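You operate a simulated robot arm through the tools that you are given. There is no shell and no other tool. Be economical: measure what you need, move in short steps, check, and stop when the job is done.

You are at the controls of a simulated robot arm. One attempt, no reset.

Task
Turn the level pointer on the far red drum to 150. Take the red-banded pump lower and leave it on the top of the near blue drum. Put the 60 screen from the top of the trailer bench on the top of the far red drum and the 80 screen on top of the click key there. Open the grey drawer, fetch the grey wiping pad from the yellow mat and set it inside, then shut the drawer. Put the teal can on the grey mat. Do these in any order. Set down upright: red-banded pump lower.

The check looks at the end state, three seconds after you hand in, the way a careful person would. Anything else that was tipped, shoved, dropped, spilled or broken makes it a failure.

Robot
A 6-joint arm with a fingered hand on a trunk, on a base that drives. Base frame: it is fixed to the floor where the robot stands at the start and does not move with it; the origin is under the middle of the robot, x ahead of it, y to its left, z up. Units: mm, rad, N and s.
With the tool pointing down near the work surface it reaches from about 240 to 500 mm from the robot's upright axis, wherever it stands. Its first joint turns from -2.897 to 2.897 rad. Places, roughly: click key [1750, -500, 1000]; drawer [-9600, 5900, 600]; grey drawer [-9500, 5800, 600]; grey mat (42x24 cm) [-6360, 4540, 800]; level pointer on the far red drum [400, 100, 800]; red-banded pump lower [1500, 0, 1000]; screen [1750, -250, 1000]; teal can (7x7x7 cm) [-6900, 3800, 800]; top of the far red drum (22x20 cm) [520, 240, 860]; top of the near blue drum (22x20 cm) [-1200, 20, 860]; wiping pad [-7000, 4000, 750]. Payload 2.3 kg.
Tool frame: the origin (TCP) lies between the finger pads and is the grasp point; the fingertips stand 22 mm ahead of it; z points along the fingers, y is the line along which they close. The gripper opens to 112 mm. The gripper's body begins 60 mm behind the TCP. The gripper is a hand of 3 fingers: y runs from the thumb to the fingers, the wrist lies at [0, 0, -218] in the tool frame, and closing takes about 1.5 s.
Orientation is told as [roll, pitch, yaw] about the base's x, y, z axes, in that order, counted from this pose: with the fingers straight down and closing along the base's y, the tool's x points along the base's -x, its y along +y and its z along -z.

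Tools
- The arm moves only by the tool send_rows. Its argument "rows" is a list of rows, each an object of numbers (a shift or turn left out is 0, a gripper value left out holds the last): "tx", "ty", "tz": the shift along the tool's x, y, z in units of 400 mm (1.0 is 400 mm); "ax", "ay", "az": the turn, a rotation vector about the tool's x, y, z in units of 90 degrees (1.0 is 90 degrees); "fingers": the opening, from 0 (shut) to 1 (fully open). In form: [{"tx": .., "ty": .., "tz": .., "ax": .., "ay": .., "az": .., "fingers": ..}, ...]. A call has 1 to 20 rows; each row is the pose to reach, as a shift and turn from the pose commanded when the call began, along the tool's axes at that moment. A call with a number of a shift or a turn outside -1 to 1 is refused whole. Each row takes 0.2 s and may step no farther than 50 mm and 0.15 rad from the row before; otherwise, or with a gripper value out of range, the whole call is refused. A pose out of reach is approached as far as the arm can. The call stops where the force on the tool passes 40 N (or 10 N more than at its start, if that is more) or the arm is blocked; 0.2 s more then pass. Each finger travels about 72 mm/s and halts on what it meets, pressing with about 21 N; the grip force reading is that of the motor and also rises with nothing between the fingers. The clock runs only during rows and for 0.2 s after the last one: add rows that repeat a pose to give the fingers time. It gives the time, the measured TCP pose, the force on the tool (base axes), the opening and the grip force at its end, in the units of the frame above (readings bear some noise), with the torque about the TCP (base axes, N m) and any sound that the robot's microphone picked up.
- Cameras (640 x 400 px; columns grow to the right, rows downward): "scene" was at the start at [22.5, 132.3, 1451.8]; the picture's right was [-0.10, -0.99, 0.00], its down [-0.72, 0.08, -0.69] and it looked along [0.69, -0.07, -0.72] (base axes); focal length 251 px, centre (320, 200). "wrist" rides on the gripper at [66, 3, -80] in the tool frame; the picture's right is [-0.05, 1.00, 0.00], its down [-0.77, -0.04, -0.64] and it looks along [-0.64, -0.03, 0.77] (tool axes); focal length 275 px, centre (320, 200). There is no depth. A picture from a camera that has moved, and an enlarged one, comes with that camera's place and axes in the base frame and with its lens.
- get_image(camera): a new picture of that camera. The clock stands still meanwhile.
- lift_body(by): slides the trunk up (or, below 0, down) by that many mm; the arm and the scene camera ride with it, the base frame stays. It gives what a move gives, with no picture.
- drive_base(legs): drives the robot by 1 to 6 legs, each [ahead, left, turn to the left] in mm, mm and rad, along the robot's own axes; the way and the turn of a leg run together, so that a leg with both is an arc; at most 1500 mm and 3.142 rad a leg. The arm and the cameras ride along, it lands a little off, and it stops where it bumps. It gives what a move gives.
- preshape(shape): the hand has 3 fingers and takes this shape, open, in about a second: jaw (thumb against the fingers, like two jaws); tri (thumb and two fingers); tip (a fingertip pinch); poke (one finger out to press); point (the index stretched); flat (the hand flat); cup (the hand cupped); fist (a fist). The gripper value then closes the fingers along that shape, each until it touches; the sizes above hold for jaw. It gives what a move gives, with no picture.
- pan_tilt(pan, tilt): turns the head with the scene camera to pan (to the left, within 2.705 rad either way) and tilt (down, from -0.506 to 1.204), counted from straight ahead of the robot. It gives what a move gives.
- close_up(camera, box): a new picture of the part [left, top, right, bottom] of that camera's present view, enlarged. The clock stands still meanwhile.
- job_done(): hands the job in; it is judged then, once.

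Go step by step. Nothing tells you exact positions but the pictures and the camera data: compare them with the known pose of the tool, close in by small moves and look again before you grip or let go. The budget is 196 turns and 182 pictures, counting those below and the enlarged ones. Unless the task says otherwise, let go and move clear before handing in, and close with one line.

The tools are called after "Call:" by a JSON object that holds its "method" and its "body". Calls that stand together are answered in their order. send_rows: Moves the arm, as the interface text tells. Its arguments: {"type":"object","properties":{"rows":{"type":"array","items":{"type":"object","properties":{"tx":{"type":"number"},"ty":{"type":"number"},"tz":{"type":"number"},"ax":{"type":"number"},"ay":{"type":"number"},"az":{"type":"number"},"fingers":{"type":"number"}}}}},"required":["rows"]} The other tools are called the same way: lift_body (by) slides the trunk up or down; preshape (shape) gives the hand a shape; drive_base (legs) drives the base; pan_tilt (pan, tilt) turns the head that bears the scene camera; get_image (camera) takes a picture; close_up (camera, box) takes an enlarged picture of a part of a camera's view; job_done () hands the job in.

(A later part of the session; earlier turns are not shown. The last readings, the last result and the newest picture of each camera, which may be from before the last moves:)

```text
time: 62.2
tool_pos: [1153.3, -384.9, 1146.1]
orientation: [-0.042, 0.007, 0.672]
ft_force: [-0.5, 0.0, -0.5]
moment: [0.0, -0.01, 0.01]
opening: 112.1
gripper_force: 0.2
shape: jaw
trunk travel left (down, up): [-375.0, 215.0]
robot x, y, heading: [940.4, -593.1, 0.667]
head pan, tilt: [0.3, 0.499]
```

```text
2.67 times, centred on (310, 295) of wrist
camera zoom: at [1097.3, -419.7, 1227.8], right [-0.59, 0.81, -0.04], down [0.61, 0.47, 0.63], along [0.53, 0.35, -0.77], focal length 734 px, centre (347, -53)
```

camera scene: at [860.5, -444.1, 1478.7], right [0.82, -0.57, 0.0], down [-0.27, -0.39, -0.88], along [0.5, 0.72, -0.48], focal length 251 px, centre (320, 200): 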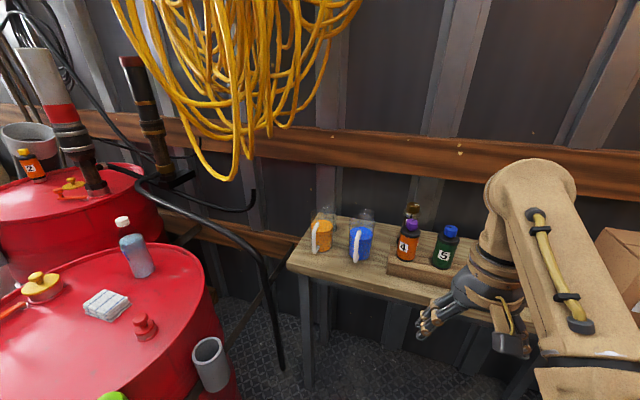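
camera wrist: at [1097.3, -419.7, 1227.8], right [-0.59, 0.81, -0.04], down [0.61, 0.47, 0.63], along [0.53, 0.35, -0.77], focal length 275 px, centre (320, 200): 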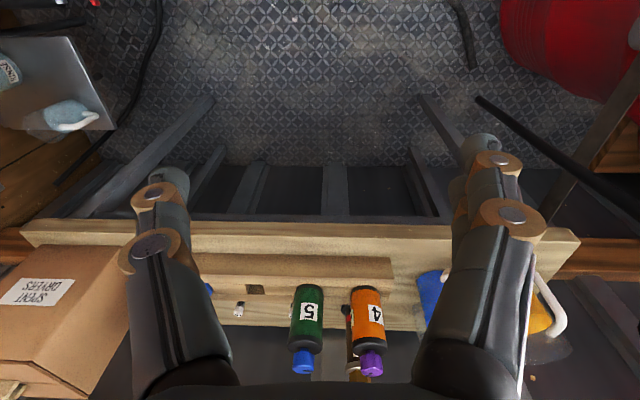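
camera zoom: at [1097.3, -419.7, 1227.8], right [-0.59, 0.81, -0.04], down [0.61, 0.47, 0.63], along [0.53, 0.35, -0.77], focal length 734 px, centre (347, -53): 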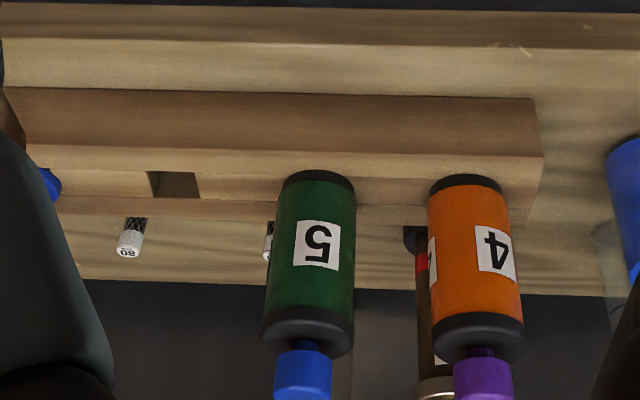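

I see the 80 screen (white cap, mesh) behind the block, another behind bottle 5, and a dark red-banded piece behind bottle 4. I'll raise the trunk, shift right and look from above.

Call:
{"method": "lift_body", "body": {"by": 210}}

Call:
{"method": "drive_base", "body": {"legs": [[60, -200, 0]]}}

Call:
{"method": "get_image", "body": {"camera": "scene"}}

Call:
{"method": "get_image", "body": {"camera": "wrist"}}

```text
time: 64.5
tool_pos: [1152.7, -383.2, 1357.3]
orientation: [-0.041, 0.006, 0.67]
ft_force: [-0.3, -0.3, 0.2]
moment: [0.03, 0.01, 0.02]
opening: 111.9
gripper_force: 0.0
shape: jaw
trunk travel left (down, up): [-585.0, 5.0]
robot x, y, heading: [940.8, -590.7, 0.672]
head pan, tilt: [0.3, 0.499]
```

```text
time: 66.1
tool_pos: [1324.3, -504.8, 1357.3]
orientation: [-0.043, 0.005, 0.672]
ft_force: [1.0, 0.1, -0.5]
moment: [0.0, 0.0, 0.04]
opening: 111.8
gripper_force: 0.1
shape: jaw
trunk travel left (down, up): [-585.0, 5.0]
robot x, y, heading: [1112.1, -711.8, 0.665]
head pan, tilt: [0.3, 0.499]
```

```text
144 pictures are left
camera scene: at [1032.3, -564.4, 1688.7], right [0.82, -0.57, 0.0], down [-0.27, -0.39, -0.88], along [0.5, 0.72, -0.48], focal length 251 px, centre (320, 200)
```

scene: 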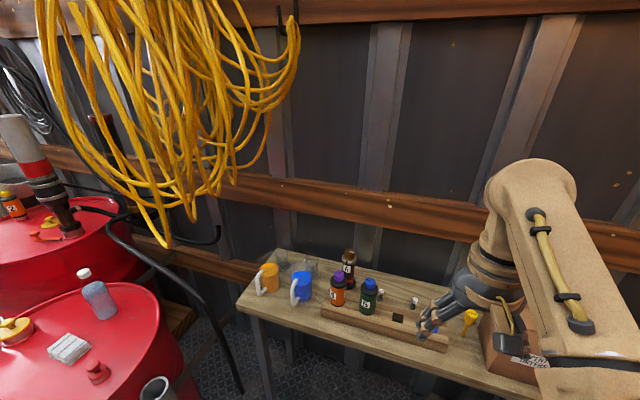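

```text
143 pictures are left
camera wrist: at [1269.1, -540.1, 1437.8], right [-0.59, 0.81, -0.04], down [0.61, 0.47, 0.63], along [0.53, 0.35, -0.77], focal length 275 px, centre (320, 200)
```

wrist: 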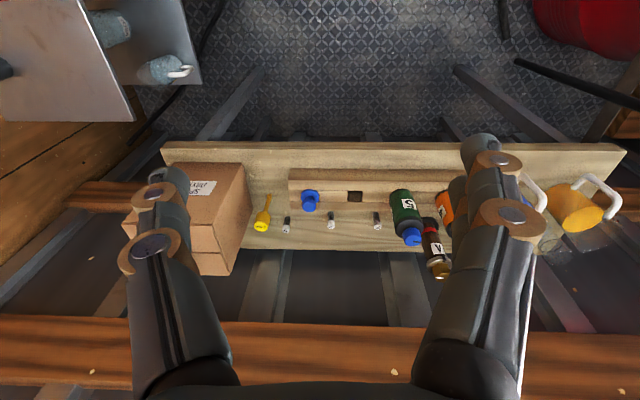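

Call:
{"method": "close_up", "body": {"camera": "wrist", "box": [230, 150, 470, 300]}}

Call:
{"method": "close_up", "body": {"camera": "scene", "box": [310, 230, 502, 350]}}

```text
2.67 times, centred on (350, 225) of wrist
camera zoom: at [1269.1, -540.1, 1437.8], right [-0.59, 0.81, -0.04], down [0.61, 0.47, 0.63], along [0.53, 0.35, -0.77], focal length 734 px, centre (240, 133)
```

zoom: 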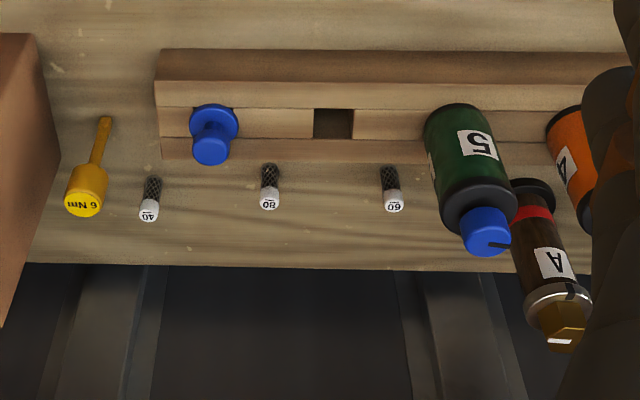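

```text
3.33 times, centred on (406, 290) of scene
camera zoom: at [1032.3, -564.4, 1688.7], right [0.82, -0.57, 0.0], down [-0.27, -0.39, -0.88], along [0.5, 0.72, -0.48], focal length 837 px, centre (33, -100)
```

zoom: 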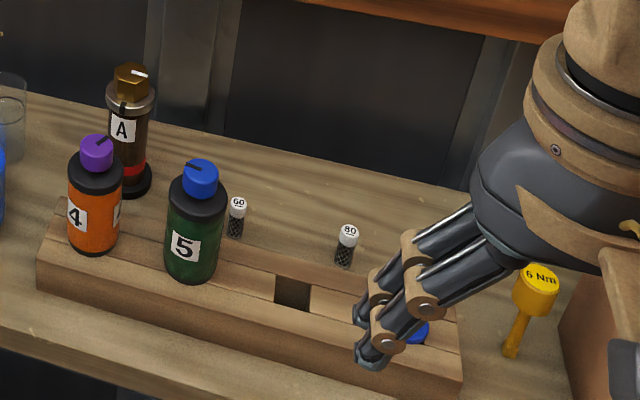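

Now clear: screens 40/80/60 stand behind the block (80 ≈ [1639,-261], 60 ≈ [1572,-173], bench ≈ 905 high), the yellow "6 Nm" click key stands at ≈ [1625,-430,1088], and the red-banded pump lower "A" at ≈ [1535,-32]. I'll check my base's footprint to know how near the bench I may stand.

Call:
{"method": "pan_tilt", "body": {"pan": 0.0, "tilt": 1.2}}

Call:
{"method": "get_image", "body": {"camera": "scene"}}

```text
time: 67.2
tool_pos: [1324.7, -504.9, 1357.2]
orientation: [-0.04, 0.006, 0.671]
ft_force: [0.2, 0.4, -0.3]
moment: [0.0, 0.03, -0.02]
opening: 112.0
gripper_force: 0.1
shape: jaw
trunk travel left (down, up): [-585.0, 5.0]
robot x, y, heading: [1112.5, -710.9, 0.664]
head pan, tilt: [0.0, 1.201]
```

```text
140 pictures are left
camera scene: at [1024.5, -604.5, 1635.0], right [0.62, -0.78, 0.0], down [-0.73, -0.58, -0.36], along [0.28, 0.23, -0.93], focal length 251 px, centre (320, 200)
```

scene: 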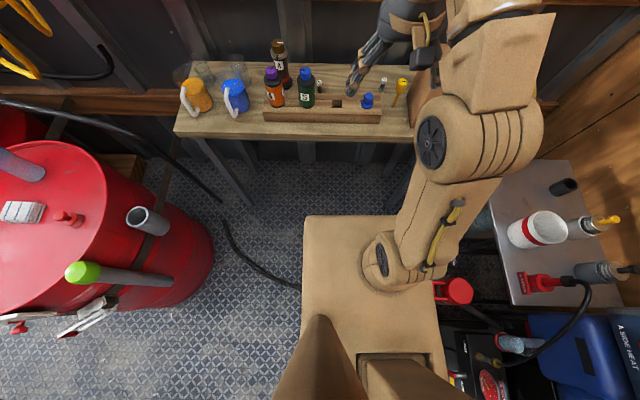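

The trunk box reaches about 170 mm ahead of the axis; the bench edge is about 475 mm ahead. I'll drive 230 mm nearer, carefully.

Call:
{"method": "drive_base", "body": {"legs": [[150, 0, 0], [80, 0, 0]]}}

Call:
{"method": "get_image", "body": {"camera": "wrist"}}

Call:
{"method": "get_image", "body": {"camera": "scene"}}

```text
time: 69.2
tool_pos: [1506.9, -360.7, 1355.9]
orientation: [-0.041, 0.006, 0.673]
ft_force: [-0.5, -1.0, 0.8]
moment: [-0.03, 0.0, 0.05]
opening: 112.0
gripper_force: 0.1
shape: jaw
trunk travel left (down, up): [-585.0, 5.0]
robot x, y, heading: [1289.9, -570.8, 0.672]
head pan, tilt: [0.0, 1.201]
```

```text
139 pictures are left
camera wrist: at [1450.8, -395.7, 1437.6], right [-0.59, 0.81, -0.04], down [0.61, 0.48, 0.63], along [0.53, 0.35, -0.77], focal length 275 px, centre (320, 200)
```

wrist: 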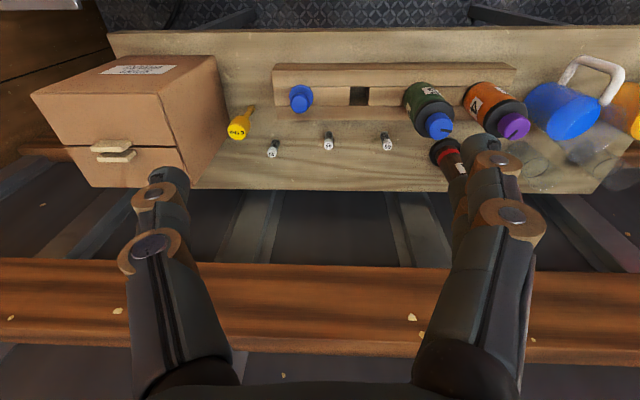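

```text
138 pictures are left
camera scene: at [1206.5, -460.4, 1635.0], right [0.62, -0.78, 0.0], down [-0.73, -0.58, -0.36], along [0.28, 0.22, -0.93], focal length 251 px, centre (320, 200)
```

scene: 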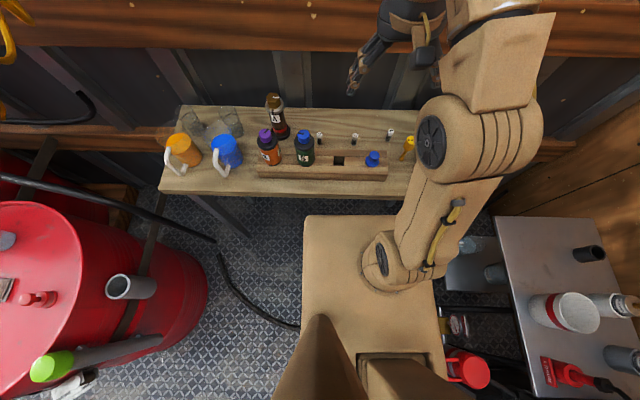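

Good clearance, no bump. Next I lower the trunk to 1157 and bring the hand forward over the 80 screen.

Call:
{"method": "lift_body", "body": {"by": -190}}

Call:
{"method": "send_rows", "body": {"rows": [{"tx": -0.08, "ax": -0.027, "fingers": 0.5}, {"tx": -0.16, "ax": -0.027}, {"tx": -0.24, "ax": -0.027}, {"tx": -0.32, "ax": -0.027}, {"tx": -0.39, "ax": -0.027}]}}

Call:
{"method": "get_image", "body": {"camera": "wrist"}}

```text
time: 71.3
tool_pos: [1506.2, -360.7, 1167.4]
orientation: [-0.043, 0.005, 0.674]
ft_force: [1.7, 0.1, 0.6]
moment: [0.0, 0.0, -0.01]
opening: 111.8
gripper_force: 0.1
shape: jaw
trunk travel left (down, up): [-395.0, 195.0]
robot x, y, heading: [1294.0, -569.1, 0.671]
head pan, tilt: [0.0, 1.201]
```

```text
time: 72.5
tool_pos: [1582.4, -294.9, 1107.9]
orientation: [0.003, 0.004, 0.674]
ft_force: [0.1, 0.5, -0.3]
moment: [-0.03, 0.01, 0.03]
opening: 56.5
gripper_force: 0.1
shape: jaw
out of reach, approached as far as the arm can: row 1, 2, 3, 4, 5
trunk travel left (down, up): [-395.0, 195.0]
robot x, y, heading: [1297.6, -566.9, 0.67]
head pan, tilt: [0.0, 1.201]
```

```text
137 pictures are left
camera wrist: at [1528.1, -333.2, 1189.0], right [-0.59, 0.81, 0.0], down [0.63, 0.45, 0.63], along [0.51, 0.37, -0.77], focal length 275 px, centre (320, 200)
```

wrist: 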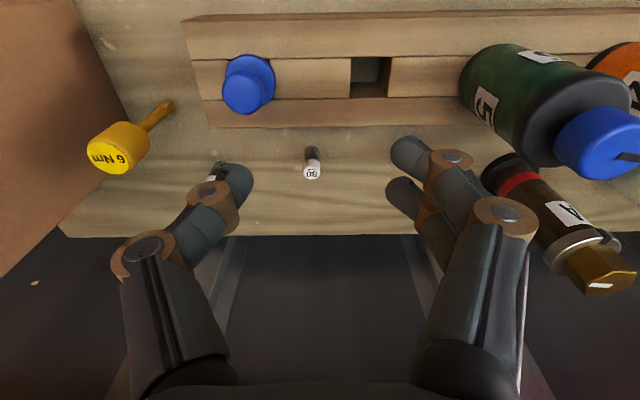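

The arm can't stretch that far at this height; with the trunk higher and the arm lower it should. I'll raise the trunk 190 and come down over the 80 screen to about 1060.

Call:
{"method": "lift_body", "body": {"by": 190}}

Call:
{"method": "send_rows", "body": {"rows": [{"tz": 0.1}, {"tz": 0.2, "tx": -0.04}, {"tz": 0.3, "tx": -0.08}, {"tz": 0.4, "tx": -0.12, "ty": -0.023}, {"tz": 0.5, "tx": -0.16, "ty": -0.023}, {"tz": 0.595, "tx": -0.19, "ty": -0.023}]}}

Call:
{"method": "get_image", "body": {"camera": "wrist"}}

```text
time: 74.6
tool_pos: [1580.2, -295.6, 1297.8]
orientation: [-0.002, 0.004, 0.675]
ft_force: [0.0, 0.6, -0.2]
moment: [-0.02, 0.03, -0.01]
opening: 56.6
gripper_force: 0.1
shape: jaw
trunk travel left (down, up): [-585.0, 5.0]
robot x, y, heading: [1291.6, -569.1, 0.67]
head pan, tilt: [0.0, 1.201]
```

```text
time: 76.0
tool_pos: [1646.2, -256.6, 1061.5]
orientation: [0.003, 0.004, 0.675]
ft_force: [0.0, 0.2, 0.1]
moment: [0.02, 0.0, 0.01]
opening: 56.5
gripper_force: 0.0
shape: jaw
trunk travel left (down, up): [-585.0, 5.0]
robot x, y, heading: [1292.7, -570.5, 0.666]
head pan, tilt: [0.0, 1.201]
```

```text
136 pictures are left
camera wrist: at [1591.8, -294.3, 1142.1], right [-0.59, 0.81, 0.0], down [0.63, 0.45, 0.63], along [0.51, 0.37, -0.77], focal length 275 px, centre (320, 200)
```

wrist: 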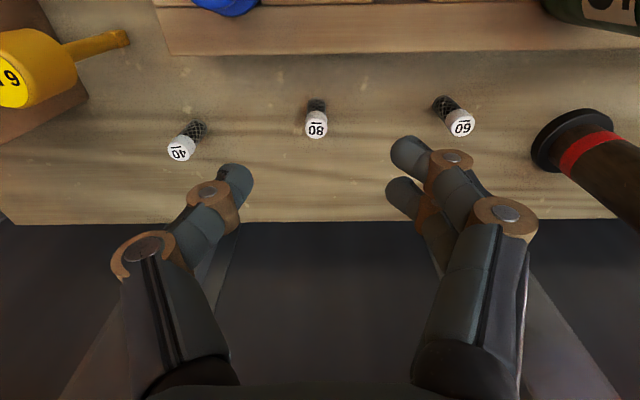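

The 80 screen is a bit further and lower than thought (≈[1668,-242], top ≈ 925-950). I'll creep the base 30 mm ahead, lower 50 mm and look again.

Call:
{"method": "drive_base", "body": {"legs": [[30, 0, 0]]}}

Call:
{"method": "send_rows", "body": {"rows": [{"tz": 0.07}, {"tz": 0.125}]}}

Call:
{"method": "get_image", "body": {"camera": "wrist"}}

```text
time: 76.8
tool_pos: [1669.3, -237.9, 1061.7]
orientation: [0.0, 0.004, 0.674]
ft_force: [-0.6, 0.4, 0.0]
moment: [0.03, 0.06, -0.01]
opening: 56.4
gripper_force: 0.0
shape: jaw
trunk travel left (down, up): [-585.0, 5.0]
robot x, y, heading: [1318.8, -550.2, 0.67]
head pan, tilt: [0.0, 1.201]
```

```text
time: 77.4
tool_pos: [1669.6, -237.3, 1011.9]
orientation: [0.0, 0.004, 0.671]
ft_force: [0.2, 0.7, -0.3]
moment: [0.01, -0.04, -0.01]
opening: 56.8
gripper_force: 0.1
shape: jaw
trunk travel left (down, up): [-585.0, 5.0]
robot x, y, heading: [1316.5, -549.3, 0.674]
head pan, tilt: [0.0, 1.201]
```

```text
135 pictures are left
camera wrist: at [1616.6, -276.1, 1093.4], right [-0.59, 0.81, 0.0], down [0.63, 0.45, 0.63], along [0.51, 0.37, -0.77], focal length 275 px, centre (320, 200)
```

wrist: 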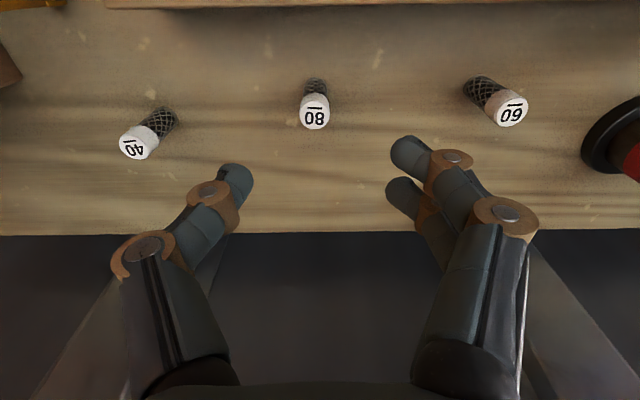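

Consistent now: 80 screen top at ≈[1674,-239,926], bench ≈ 855. Descending to grip it.

Call:
{"method": "send_rows", "body": {"rows": [{"tz": 0.1, "ty": -0.01, "tx": -0.006}, {"tz": 0.18, "ty": -0.01, "tx": -0.006}, {"tz": 0.25, "ty": -0.01, "tx": -0.006}]}}

Call:
{"method": "get_image", "body": {"camera": "wrist"}}

```text
time: 78.2
tool_pos: [1673.6, -237.9, 912.5]
orientation: [0.001, 0.003, 0.674]
ft_force: [-0.2, -0.5, 0.2]
moment: [0.01, 0.0, 0.04]
opening: 56.2
gripper_force: 0.0
shape: jaw
trunk travel left (down, up): [-585.0, 5.0]
robot x, y, heading: [1316.1, -553.0, 0.67]
head pan, tilt: [0.0, 1.201]
```

```text
134 pictures are left
camera wrist: at [1620.6, -276.5, 992.7], right [-0.59, 0.81, 0.0], down [0.63, 0.45, 0.63], along [0.51, 0.37, -0.77], focal length 275 px, centre (320, 200)
```

wrist: 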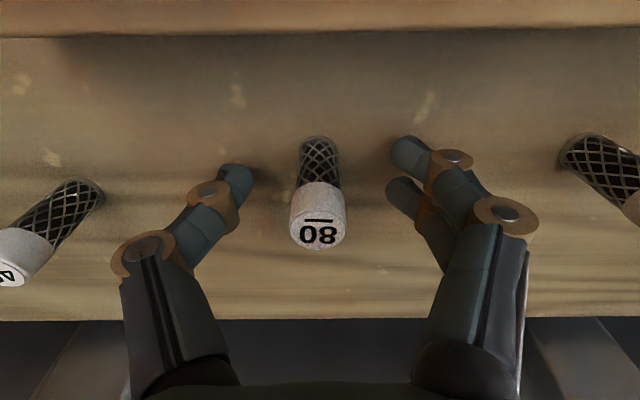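

The 80 screen stands between the fingers. Closing and lifting straight up.

Call:
{"method": "send_rows", "body": {"rows": [{"fingers": 0.0}, {}, {}, {}, {}, {}, {}]}}

Call:
{"method": "send_rows", "body": {"rows": [{"tz": -0.05}, {"tz": -0.15}, {"tz": -0.25}, {"tz": -0.35}, {"tz": -0.45}, {"tz": -0.55}, {"tz": -0.65}]}}

Call:
{"method": "get_image", "body": {"camera": "wrist"}}

```text
time: 79.8
tool_pos: [1673.6, -238.8, 910.9]
orientation: [0.0, 0.004, 0.673]
ft_force: [0.2, -0.3, 0.2]
moment: [0.01, 0.02, 0.02]
opening: 8.4
gripper_force: 21.3
shape: jaw
trunk travel left (down, up): [-585.0, 5.0]
robot x, y, heading: [1318.4, -548.9, 0.671]
head pan, tilt: [0.0, 1.201]
```

```text
time: 81.4
tool_pos: [1674.1, -238.3, 1170.0]
orientation: [0.002, 0.001, 0.671]
ft_force: [0.0, -0.2, 0.8]
moment: [0.0, 0.0, 0.0]
opening: 7.6
gripper_force: 21.1
shape: jaw
trunk travel left (down, up): [-585.0, 5.0]
robot x, y, heading: [1318.7, -551.4, 0.664]
head pan, tilt: [0.0, 1.201]
```

```text
133 pictures are left
camera wrist: at [1620.0, -277.4, 1251.7], right [-0.59, 0.81, 0.0], down [0.63, 0.45, 0.63], along [0.51, 0.37, -0.77], focal length 275 px, centre (320, 200)
```

wrist: 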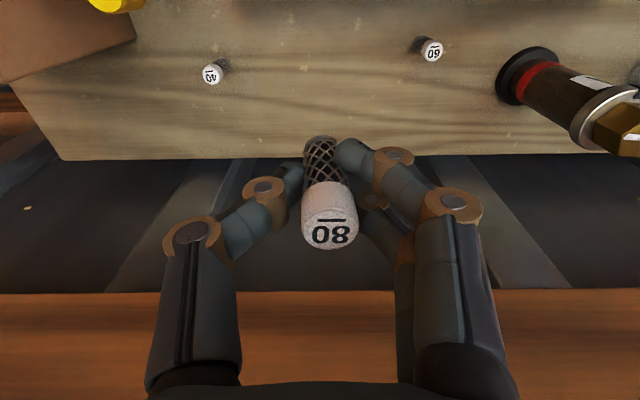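

Held securely; its foot is ≈47 mm below the TCP. The click key's head is at ≈[1718,-404,998], with the carton 76 mm to its right. Moving over it.

Call:
{"method": "send_rows", "body": {"rows": [{"ty": -0.1, "tx": 0.04}, {"ty": -0.2, "tx": 0.08}, {"ty": -0.3, "tx": 0.12}, {"ty": -0.394, "tx": 0.17}]}}

Call:
{"method": "get_image", "body": {"camera": "wrist"}}

Call:
{"method": "get_image", "body": {"camera": "scene"}}

```text
time: 82.4
tool_pos: [1719.2, -406.1, 1170.8]
orientation: [0.003, 0.005, 0.673]
ft_force: [0.2, -0.3, -0.1]
moment: [0.0, 0.02, 0.02]
opening: 7.8
gripper_force: 21.2
shape: jaw
trunk travel left (down, up): [-585.0, 5.0]
robot x, y, heading: [1317.1, -550.4, 0.669]
head pan, tilt: [0.0, 1.201]
```

```text
132 pictures are left
camera wrist: at [1665.3, -444.0, 1251.6], right [-0.59, 0.81, 0.0], down [0.63, 0.45, 0.63], along [0.51, 0.37, -0.77], focal length 275 px, centre (320, 200)
```

wrist: 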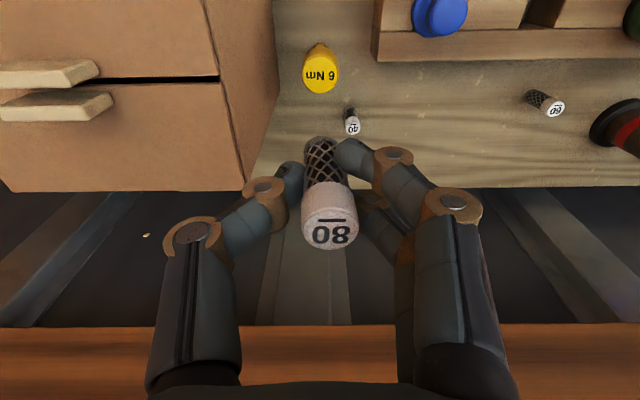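

```text
131 pictures are left
camera scene: at [1229.5, -443.6, 1635.1], right [0.62, -0.78, 0.0], down [-0.73, -0.58, -0.36], along [0.28, 0.23, -0.93], focal length 251 px, centre (320, 200)
```

scene: 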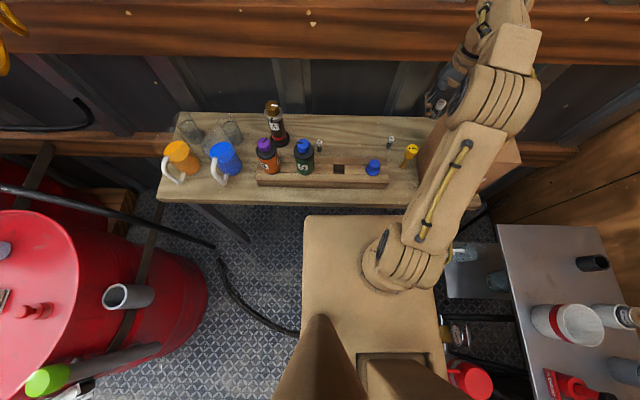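

The key head checks at [1719,-404,998], right beneath. Lowering to about 1062 and looking again.

Call:
{"method": "send_rows", "body": {"rows": [{"tz": 0.1}, {"tz": 0.19}, {"tz": 0.27}]}}

Call:
{"method": "get_image", "body": {"camera": "wrist"}}

Call:
{"method": "close_up", "body": {"camera": "scene", "box": [370, 100, 466, 160]}}

```text
time: 83.2
tool_pos: [1719.3, -404.8, 1062.5]
orientation: [-0.002, 0.004, 0.674]
ft_force: [-0.2, 0.0, -0.3]
moment: [-0.02, 0.01, 0.01]
opening: 7.6
gripper_force: 21.0
shape: jaw
trunk travel left (down, up): [-585.0, 5.0]
robot x, y, heading: [1319.5, -551.2, 0.666]
head pan, tilt: [0.0, 1.201]
```

```text
130 pictures are left
camera wrist: at [1665.7, -442.9, 1143.3], right [-0.59, 0.81, 0.0], down [0.63, 0.45, 0.63], along [0.51, 0.37, -0.77], focal length 275 px, centre (320, 200)
```

wrist: 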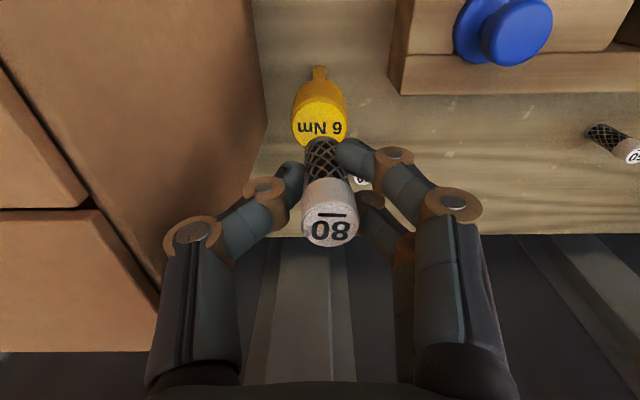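

```text
6.67 times, centred on (418, 130) of scene
camera zoom: at [1229.9, -442.3, 1635.0], right [0.62, -0.78, 0.0], down [-0.73, -0.58, -0.36], along [0.28, 0.22, -0.93], focal length 1675 px, centre (-333, 667)
```

zoom: 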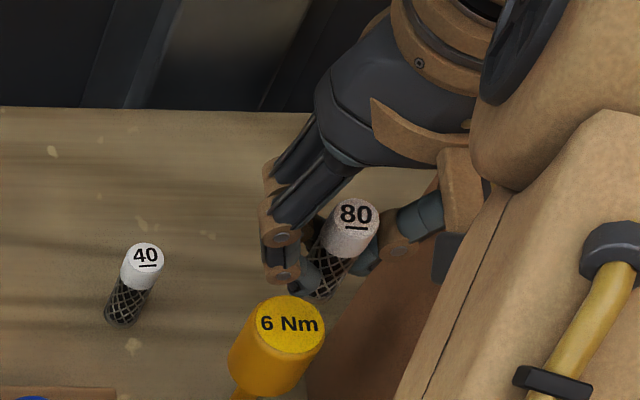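

Well centred over the head. Easing down in small steps, watching the force.

Call:
{"method": "send_rows", "body": {"rows": [{"tz": 0.01}, {"tz": 0.02}, {"tz": 0.03}]}}

Call:
{"method": "close_up", "body": {"camera": "wrist", "box": [240, 80, 400, 180]}}

```text
time: 84.0
tool_pos: [1719.1, -404.7, 1052.7]
orientation: [0.003, 0.005, 0.674]
ft_force: [0.6, 0.1, -0.3]
moment: [0.01, 0.02, 0.02]
opening: 7.6
gripper_force: 21.0
shape: jaw
trunk travel left (down, up): [-585.0, 5.0]
robot x, y, heading: [1314.6, -549.6, 0.67]
head pan, tilt: [0.0, 1.201]
```

```text
4.00 times, centred on (320, 130) of wrist
camera zoom: at [1664.8, -443.3, 1132.7], right [-0.59, 0.81, 0.0], down [0.63, 0.45, 0.63], along [0.51, 0.37, -0.77], focal length 1101 px, centre (320, 480)
```

zoom: 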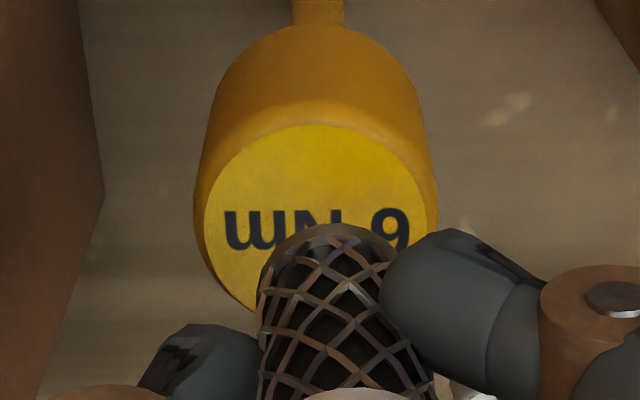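

The foot is about 3 mm left and 2-3 mm forward of the disc's centre. Correcting and easing down further.

Call:
{"method": "send_rows", "body": {"rows": [{"tx": 0.006, "ty": -0.0075}, {"tx": 0.006, "ty": -0.0075, "tz": 0.005}, {"tx": 0.006, "ty": -0.0075, "tz": 0.01}]}}

Call:
{"method": "close_up", "body": {"camera": "wrist", "box": [240, 80, 400, 180]}}

```text
time: 84.8
tool_pos: [1717.7, -409.7, 1047.0]
orientation: [0.0, 0.004, 0.673]
ft_force: [-0.1, -0.1, -1.3]
moment: [0.02, 0.03, 0.01]
opening: 7.3
gripper_force: 21.1
shape: jaw
trunk travel left (down, up): [-585.0, 5.0]
robot x, y, heading: [1319.9, -549.7, 0.668]
head pan, tilt: [0.0, 1.201]
```

```text
4.00 times, centred on (320, 130) of wrist
camera zoom: at [1664.2, -447.7, 1128.6], right [-0.59, 0.81, 0.0], down [0.63, 0.45, 0.63], along [0.51, 0.37, -0.77], focal length 1101 px, centre (320, 480)
```

zoom: 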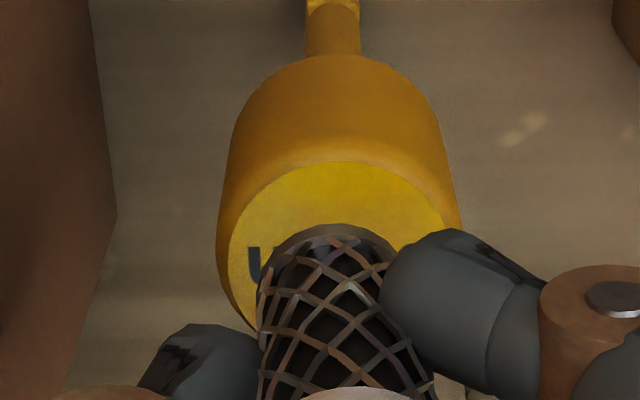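

Nearly down and centred. A few more millimetres.

Call:
{"method": "send_rows", "body": {"rows": [{"tx": 0.004, "tz": 0.005}]}}

Call:
{"method": "send_rows", "body": {"rows": [{"tz": 0.005}]}}

Call:
{"method": "close_up", "body": {"camera": "wrist", "box": [240, 80, 400, 180]}}

```text
time: 85.2
tool_pos: [1716.5, -408.8, 1046.0]
orientation: [0.0, 0.003, 0.675]
ft_force: [-0.4, -0.5, -0.5]
moment: [-0.03, 0.04, 0.0]
opening: 7.4
gripper_force: 21.1
shape: jaw
trunk travel left (down, up): [-585.0, 5.0]
robot x, y, heading: [1313.8, -551.1, 0.67]
head pan, tilt: [0.0, 1.201]
```

```text
time: 85.6
tool_pos: [1716.4, -409.8, 1043.8]
orientation: [0.001, 0.005, 0.675]
ft_force: [-0.3, 0.0, -0.4]
moment: [0.01, 0.01, 0.01]
opening: 7.6
gripper_force: 21.3
shape: jaw
trunk travel left (down, up): [-585.0, 5.0]
robot x, y, heading: [1318.6, -550.4, 0.664]
head pan, tilt: [0.0, 1.201]
```

```text
4.00 times, centred on (320, 130) of wrist
camera zoom: at [1663.1, -448.2, 1124.8], right [-0.59, 0.81, 0.0], down [0.63, 0.45, 0.63], along [0.51, 0.37, -0.77], focal length 1101 px, centre (320, 480)
```

zoom: 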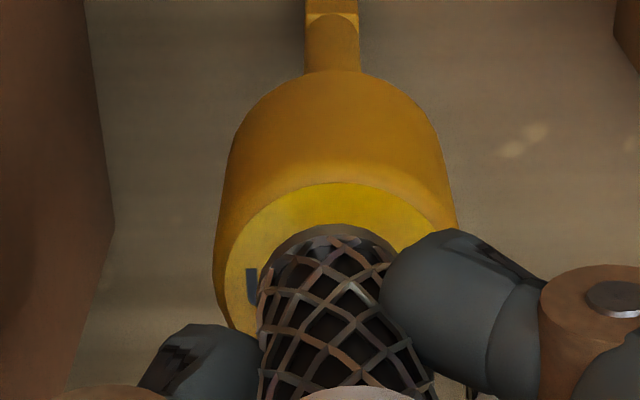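

Call:
{"method": "send_rows", "body": {"rows": [{"tz": 0.005}]}}

Call:
{"method": "send_rows", "body": {"rows": [{"tz": 0.005}]}}

Call:
{"method": "close_up", "body": {"camera": "wrist", "box": [240, 80, 400, 180]}}

Call:
{"method": "close_up", "body": {"camera": "scene", "box": [370, 100, 466, 160]}}

```text
time: 86.0
tool_pos: [1716.3, -409.4, 1041.4]
orientation: [0.002, 0.003, 0.673]
ft_force: [-0.2, 0.1, -0.3]
moment: [-0.02, 0.01, 0.01]
opening: 7.3
gripper_force: 21.2
shape: jaw
trunk travel left (down, up): [-585.0, 5.0]
robot x, y, heading: [1317.5, -550.2, 0.666]
head pan, tilt: [0.0, 1.201]
```

```text
time: 86.4
tool_pos: [1716.9, -410.0, 1039.7]
orientation: [0.003, 0.003, 0.673]
ft_force: [-0.6, 0.2, 0.5]
moment: [0.01, -0.01, 0.01]
opening: 7.6
gripper_force: 21.0
shape: jaw
trunk travel left (down, up): [-585.0, 5.0]
robot x, y, heading: [1316.2, -549.8, 0.674]
head pan, tilt: [0.0, 1.201]
```

```text
4.00 times, centred on (320, 130) of wrist
camera zoom: at [1663.2, -448.0, 1120.7], right [-0.59, 0.81, 0.0], down [0.63, 0.45, 0.63], along [0.51, 0.37, -0.77], focal length 1101 px, centre (320, 480)
```

zoom: 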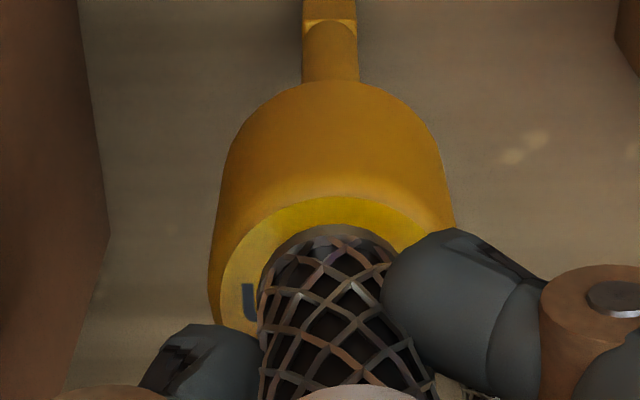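

```text
6.67 times, centred on (418, 130) of scene
camera zoom: at [1229.4, -442.3, 1635.0], right [0.62, -0.78, 0.0], down [-0.73, -0.58, -0.36], along [0.28, 0.22, -0.93], focal length 1675 px, centre (-333, 667)
```

zoom: 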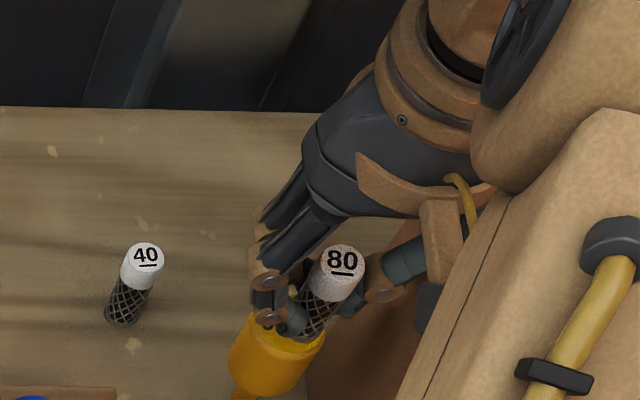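

The foot is nearly on the disc (about 3 mm gap) and slightly behind its centre. Forward 2 mm and down in 1.5 mm steps.

Call:
{"method": "send_rows", "body": {"rows": [{"tx": -0.005, "tz": 0.0038}]}}

Call:
{"method": "send_rows", "body": {"rows": [{"tz": 0.0038}]}}

Call:
{"method": "close_up", "body": {"camera": "wrist", "box": [240, 80, 400, 180]}}

```text
time: 86.8
tool_pos: [1719.0, -407.1, 1037.4]
orientation: [0.0, 0.004, 0.675]
ft_force: [-0.4, -0.2, -0.7]
moment: [0.02, 0.02, 0.01]
opening: 7.5
gripper_force: 20.9
shape: jaw
trunk travel left (down, up): [-585.0, 5.0]
robot x, y, heading: [1317.6, -552.5, 0.668]
head pan, tilt: [0.0, 1.201]
```

```text
time: 87.2
tool_pos: [1718.8, -407.4, 1036.6]
orientation: [0.002, 0.004, 0.674]
ft_force: [-0.7, 0.1, -0.1]
moment: [0.01, -0.02, 0.02]
opening: 7.3
gripper_force: 21.2
shape: jaw
trunk travel left (down, up): [-585.0, 5.0]
robot x, y, heading: [1316.3, -552.0, 0.67]
head pan, tilt: [0.0, 1.201]
```

```text
4.00 times, centred on (320, 130) of wrist
camera zoom: at [1665.4, -446.9, 1117.8], right [-0.59, 0.81, 0.0], down [0.63, 0.45, 0.63], along [0.51, 0.37, -0.77], focal length 1101 px, centre (320, 480)
```

zoom: 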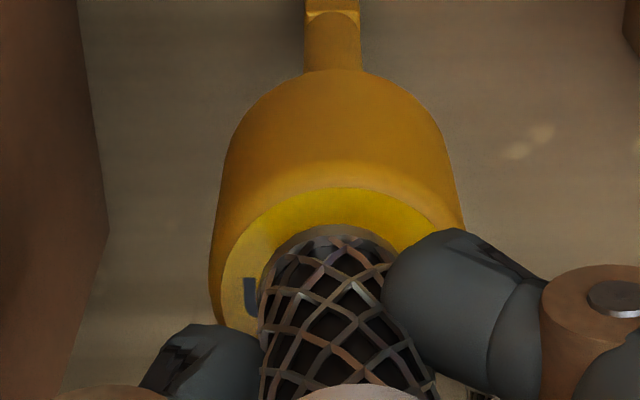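

Call:
{"method": "send_rows", "body": {"rows": [{"tz": 0.0038}]}}

Call:
{"method": "send_rows", "body": {"rows": [{"tz": 0.0038}]}}

Call:
{"method": "send_rows", "body": {"rows": [{"tz": 0.0038}]}}

Call:
{"method": "close_up", "body": {"camera": "wrist", "box": [240, 80, 400, 180]}}

```text
time: 87.6
tool_pos: [1718.7, -407.2, 1034.6]
orientation: [0.003, 0.003, 0.673]
ft_force: [0.3, -0.3, 0.0]
moment: [0.01, -0.01, 0.01]
opening: 7.3
gripper_force: 21.0
shape: jaw
trunk travel left (down, up): [-585.0, 5.0]
robot x, y, heading: [1316.3, -550.2, 0.669]
head pan, tilt: [0.0, 1.201]
```

```text
time: 88.0
tool_pos: [1718.8, -408.2, 1033.8]
orientation: [0.005, 0.005, 0.673]
ft_force: [-0.1, -0.5, -0.1]
moment: [-0.01, -0.03, 0.04]
opening: 7.3
gripper_force: 21.2
shape: jaw
trunk travel left (down, up): [-585.0, 5.0]
robot x, y, heading: [1317.3, -548.5, 0.67]
head pan, tilt: [0.0, 1.201]
```

```text
time: 88.4
tool_pos: [1719.2, -408.3, 1033.4]
orientation: [0.006, 0.003, 0.673]
ft_force: [-0.3, -0.8, -0.4]
moment: [-0.02, 0.01, 0.0]
opening: 7.4
gripper_force: 21.2
shape: jaw
trunk travel left (down, up): [-585.0, 5.0]
robot x, y, heading: [1318.4, -552.9, 0.672]
head pan, tilt: [0.0, 1.201]
```

```text
4.00 times, centred on (320, 130) of wrist
camera zoom: at [1665.2, -446.8, 1113.8], right [-0.59, 0.81, 0.0], down [0.63, 0.45, 0.63], along [0.51, 0.37, -0.77], focal length 1101 px, centre (320, 480)
```

zoom: 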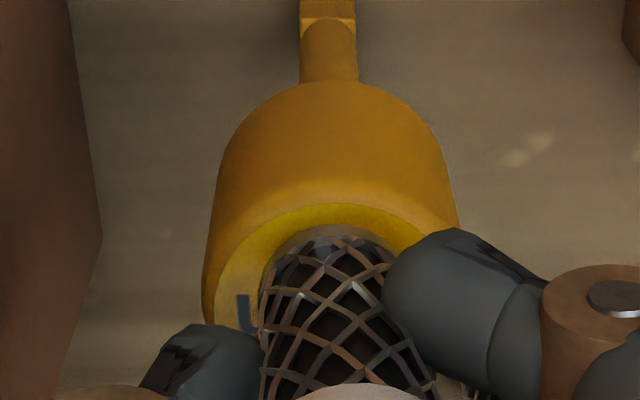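

Call:
{"method": "send_rows", "body": {"rows": [{"tz": 0.0038}]}}

Call:
{"method": "send_rows", "body": {"rows": [{"tz": 0.0038}]}}

Call:
{"method": "close_up", "body": {"camera": "wrist", "box": [240, 80, 400, 180]}}

```text
time: 88.8
tool_pos: [1718.6, -408.2, 1031.6]
orientation: [0.005, 0.005, 0.673]
ft_force: [-0.3, 0.4, -1.2]
moment: [0.01, -0.02, -0.02]
opening: 7.5
gripper_force: 21.1
shape: jaw
trunk travel left (down, up): [-585.0, 5.0]
robot x, y, heading: [1317.8, -550.2, 0.664]
head pan, tilt: [0.0, 1.201]
```

```text
time: 89.2
tool_pos: [1719.5, -407.6, 1030.8]
orientation: [0.009, 0.003, 0.672]
ft_force: [0.4, 0.3, -0.2]
moment: [-0.02, -0.02, 0.03]
opening: 7.2
gripper_force: 21.4
shape: jaw
trunk travel left (down, up): [-585.0, 5.0]
robot x, y, heading: [1321.3, -548.3, 0.676]
head pan, tilt: [0.0, 1.201]
```

```text
4.00 times, centred on (320, 130) of wrist
camera zoom: at [1665.5, -446.7, 1111.5], right [-0.59, 0.81, 0.01], down [0.63, 0.45, 0.63], along [0.51, 0.37, -0.77], focal length 1101 px, centre (320, 480)
```

zoom: 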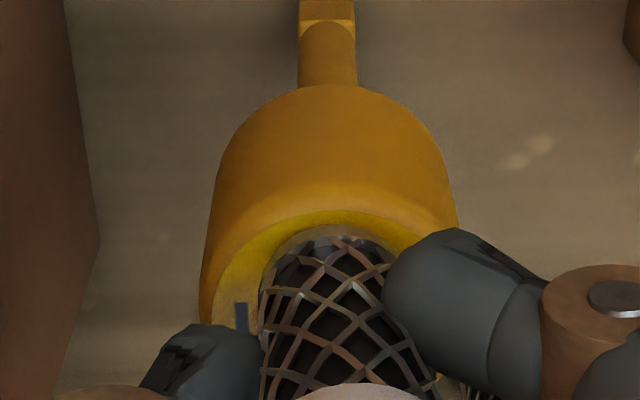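

No contact force yet; continuing down gently.

Call:
{"method": "send_rows", "body": {"rows": [{"tx": -0.004, "tz": 0.005}]}}

Call:
{"method": "send_rows", "body": {"rows": [{"tz": 0.005}]}}

Call:
{"method": "close_up", "body": {"camera": "wrist", "box": [240, 80, 400, 180]}}

Call:
{"method": "close_up", "body": {"camera": "scene", "box": [394, 125, 442, 155]}}

```text
time: 89.6
tool_pos: [1720.4, -406.5, 1028.3]
orientation: [0.007, 0.003, 0.672]
ft_force: [0.4, 0.4, -0.2]
moment: [0.01, -0.01, 0.01]
opening: 7.4
gripper_force: 21.0
shape: jaw
trunk travel left (down, up): [-585.0, 5.0]
robot x, y, heading: [1319.1, -552.1, 0.669]
head pan, tilt: [0.0, 1.201]
```

```text
time: 90.0
tool_pos: [1718.9, -407.6, 1027.2]
orientation: [0.007, 0.004, 0.675]
ft_force: [0.0, -0.3, 4.9]
moment: [0.0, 0.09, 0.03]
opening: 7.6
gripper_force: 21.0
shape: jaw
trunk travel left (down, up): [-585.0, 5.0]
robot x, y, heading: [1318.7, -552.4, 0.665]
head pan, tilt: [0.0, 1.201]
```

```text
4.00 times, centred on (320, 130) of wrist
camera zoom: at [1666.1, -446.3, 1107.9], right [-0.59, 0.81, 0.01], down [0.63, 0.45, 0.63], along [0.51, 0.38, -0.77], focal length 1101 px, centre (320, 480)
```

zoom: 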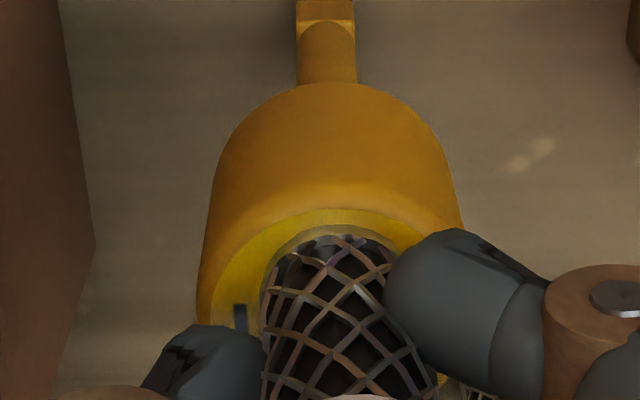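

```text
13.33 times, centred on (418, 140) of scene
camera zoom: at [1228.3, -442.8, 1635.1], right [0.62, -0.78, 0.0], down [-0.73, -0.58, -0.36], along [0.28, 0.23, -0.93], focal length 3350 px, centre (-987, 1000)
```

zoom: 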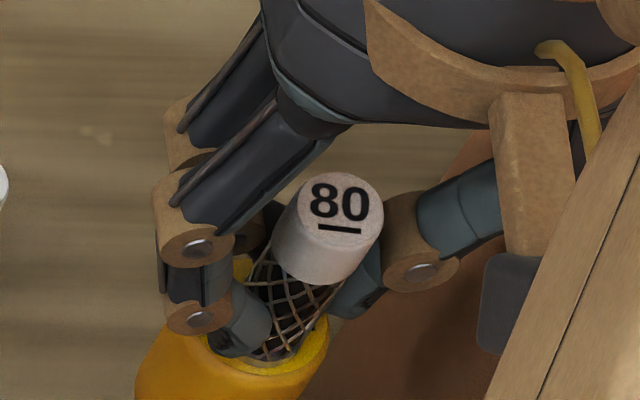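

Contact at about 5 N; the screen sits on the disc within 4 mm of centre. Opening a little, then lifting clear.

Call:
{"method": "send_rows", "body": {"rows": [{"tz": -0.002, "fingers": 0.1}, {"tz": -0.002, "fingers": 0.15}, {"tz": -0.002, "fingers": 0.2}, {"tz": -0.002, "fingers": 0.25}, {"tz": -0.002, "fingers": 0.25}]}}

Call:
{"method": "get_image", "body": {"camera": "wrist"}}

```text
time: 91.2
tool_pos: [1718.9, -407.1, 1027.2]
orientation: [0.008, 0.003, 0.676]
ft_force: [-1.4, 1.7, -0.5]
moment: [-0.06, -0.02, 0.03]
opening: 26.7
gripper_force: 0.0
shape: jaw
trunk travel left (down, up): [-585.0, 5.0]
robot x, y, heading: [1318.0, -548.3, 0.665]
head pan, tilt: [0.0, 1.201]
```

```text
118 pictures are left
camera wrist: at [1666.4, -445.7, 1108.0], right [-0.59, 0.81, 0.01], down [0.63, 0.45, 0.63], along [0.51, 0.38, -0.77], focal length 275 px, centre (320, 200)
```

wrist: 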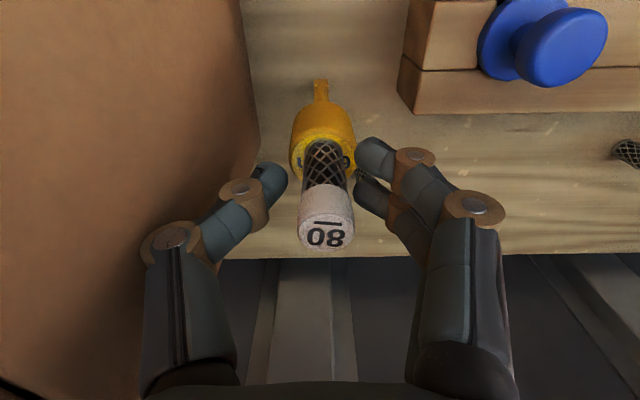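

It stands on its own. Opening slightly more and lifting straight up.

Call:
{"method": "send_rows", "body": {"rows": [{"fingers": 0.3}, {"fingers": 0.35}, {"tz": -0.02}, {"tz": -0.06}, {"tz": -0.12}, {"tz": -0.2}, {"tz": -0.3}, {"tz": -0.4}]}}

Call:
{"method": "get_image", "body": {"camera": "wrist"}}

```text
time: 93.0
tool_pos: [1719.0, -406.8, 1187.4]
orientation: [0.003, 0.004, 0.674]
ft_force: [-0.2, -0.3, 0.8]
moment: [-0.01, -0.01, 0.0]
opening: 38.8
gripper_force: 0.2
shape: jaw
trunk travel left (down, up): [-585.0, 5.0]
robot x, y, heading: [1318.9, -548.2, 0.666]
head pan, tilt: [0.0, 1.201]
```

```text
117 pictures are left
camera wrist: at [1665.5, -447.3, 1267.5], right [-0.59, 0.81, 0.0], down [0.63, 0.45, 0.63], along [0.51, 0.37, -0.77], focal length 275 px, centre (320, 200)
```

wrist: 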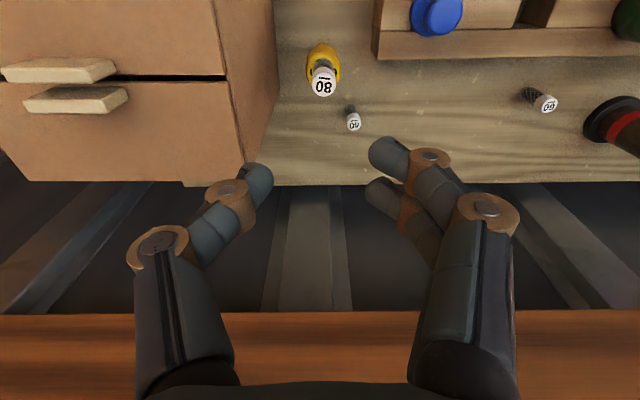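

The 80 screen stands on the click key. Next the 60 screen at ≈[1598,-141]; I shift the base left 110 mm for reach and turn the hand 25° so its camera stays clear of bottle 5.

Call:
{"method": "drive_base", "body": {"legs": [[0, 110, 0]]}}

Call:
{"method": "send_rows", "body": {"rows": [{"ty": 0.1, "tx": -0.04, "az": -0.07, "fingers": 0.5}, {"ty": 0.2, "tx": -0.08, "az": -0.14}, {"ty": 0.3, "tx": -0.12, "az": -0.21}, {"ty": 0.37, "tx": -0.15, "az": -0.28}, {"ty": 0.42, "tx": -0.165, "az": -0.28}, {"ty": 0.42, "tx": -0.165, "az": -0.28, "tz": 0.1}]}}

Call:
{"method": "get_image", "body": {"camera": "wrist"}}

```text
time: 94.2
tool_pos: [1652.2, -322.4, 1186.0]
orientation: [-0.001, 0.004, 0.675]
ft_force: [0.3, 0.6, 0.1]
moment: [-0.03, 0.01, 0.01]
opening: 39.0
gripper_force: 0.0
shape: jaw
trunk travel left (down, up): [-585.0, 5.0]
robot x, y, heading: [1249.9, -460.4, 0.667]
head pan, tilt: [0.0, 1.201]
```

```text
time: 95.6
tool_pos: [1597.7, -148.9, 1145.9]
orientation: [0.002, 0.004, 1.114]
ft_force: [0.5, -0.4, 0.3]
moment: [0.01, -0.01, 0.01]
opening: 55.3
gripper_force: 0.0
shape: jaw
out of reach, approached as far as the arm can: row 5
trunk travel left (down, up): [-585.0, 5.0]
robot x, y, heading: [1251.4, -463.2, 0.665]
head pan, tilt: [0.0, 1.201]
```

```text
116 pictures are left
camera wrist: at [1566.1, -206.6, 1227.3], right [-0.88, 0.48, 0.0], down [0.37, 0.68, 0.63], along [0.3, 0.56, -0.77], focal length 275 px, centre (320, 200)
```

wrist: 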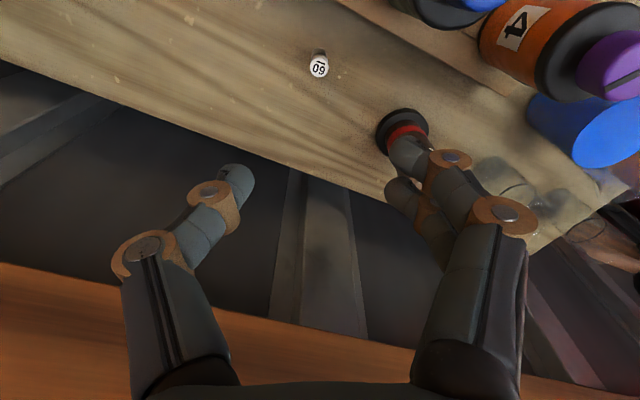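

The 60 screen is at ≈[1600,-143], 7 mm ahead of the hand. Descending most of the way.

Call:
{"method": "send_rows", "body": {"rows": [{"tx": -0.017, "ty": 0.0025, "tz": 0.1}, {"tx": -0.017, "ty": 0.0025, "tz": 0.2}, {"tx": -0.017, "ty": 0.0025, "tz": 0.3}, {"tx": -0.017, "ty": 0.0025, "tz": 0.4}, {"tx": -0.017, "ty": 0.0025, "tz": 0.46}]}}

Call:
{"method": "get_image", "body": {"camera": "wrist"}}

```text
time: 96.8
tool_pos: [1600.3, -143.5, 960.7]
orientation: [0.001, 0.002, 1.113]
ft_force: [0.2, -0.3, 0.3]
moment: [0.03, -0.02, -0.03]
opening: 55.5
gripper_force: 0.0
shape: jaw
trunk travel left (down, up): [-585.0, 5.0]
robot x, y, heading: [1248.7, -464.9, 0.667]
head pan, tilt: [0.0, 1.201]
```

```text
115 pictures are left
camera wrist: at [1568.5, -201.5, 1041.0], right [-0.88, 0.48, 0.0], down [0.37, 0.68, 0.63], along [0.31, 0.56, -0.77], focal length 275 px, centre (320, 200)
```

wrist: 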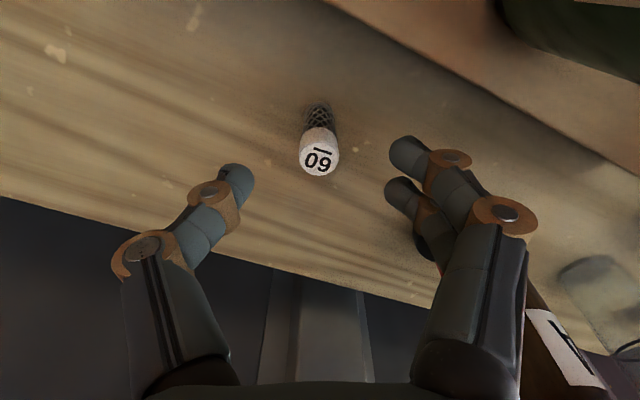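

Aligned. Going down the last 48 mm, closing and lifting.

Call:
{"method": "send_rows", "body": {"rows": [{"tx": -0.004, "tz": 0.07}, {"tx": -0.004, "tz": 0.12}, {"tx": -0.004, "tz": 0.12, "fingers": 0.0}, {"tx": -0.004, "tz": 0.12}, {"tx": -0.004, "tz": 0.12}, {"tx": -0.004, "tz": 0.12}, {"tx": -0.004, "tz": 0.12}, {"tx": -0.004, "tz": 0.12}, {"tx": -0.004, "tz": 0.05}, {"tx": -0.004, "tz": -0.05}, {"tx": -0.004, "tz": -0.15}, {"tx": -0.004, "tz": -0.25}, {"tx": -0.004, "tz": -0.35}, {"tx": -0.004, "tz": -0.45}, {"tx": -0.004, "tz": -0.55}]}}

Call:
{"method": "get_image", "body": {"camera": "wrist"}}

```text
time: 100.0
tool_pos: [1603.9, -153.6, 1175.6]
orientation: [0.003, 0.002, 1.114]
ft_force: [-0.3, -0.5, 0.5]
moment: [0.0, 0.01, 0.03]
opening: 8.3
gripper_force: 20.7
shape: jaw
out of reach, approached as far as the arm can: row 15
trunk travel left (down, up): [-585.0, 5.0]
robot x, y, heading: [1249.4, -462.3, 0.671]
head pan, tilt: [0.0, 1.201]
```

```text
114 pictures are left
camera wrist: at [1572.9, -211.8, 1256.2], right [-0.88, 0.48, 0.0], down [0.37, 0.68, 0.63], along [0.31, 0.56, -0.77], focal length 275 px, centre (320, 200)
```

wrist: 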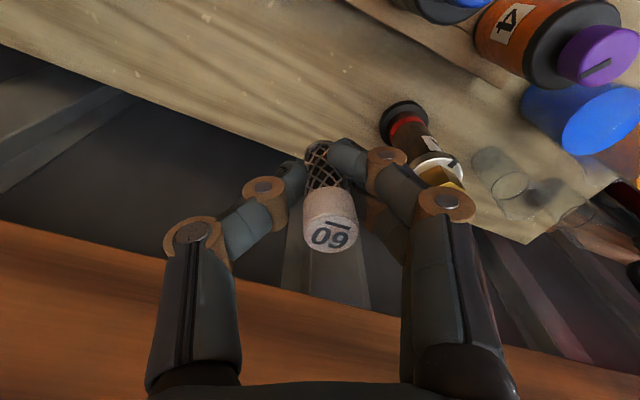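

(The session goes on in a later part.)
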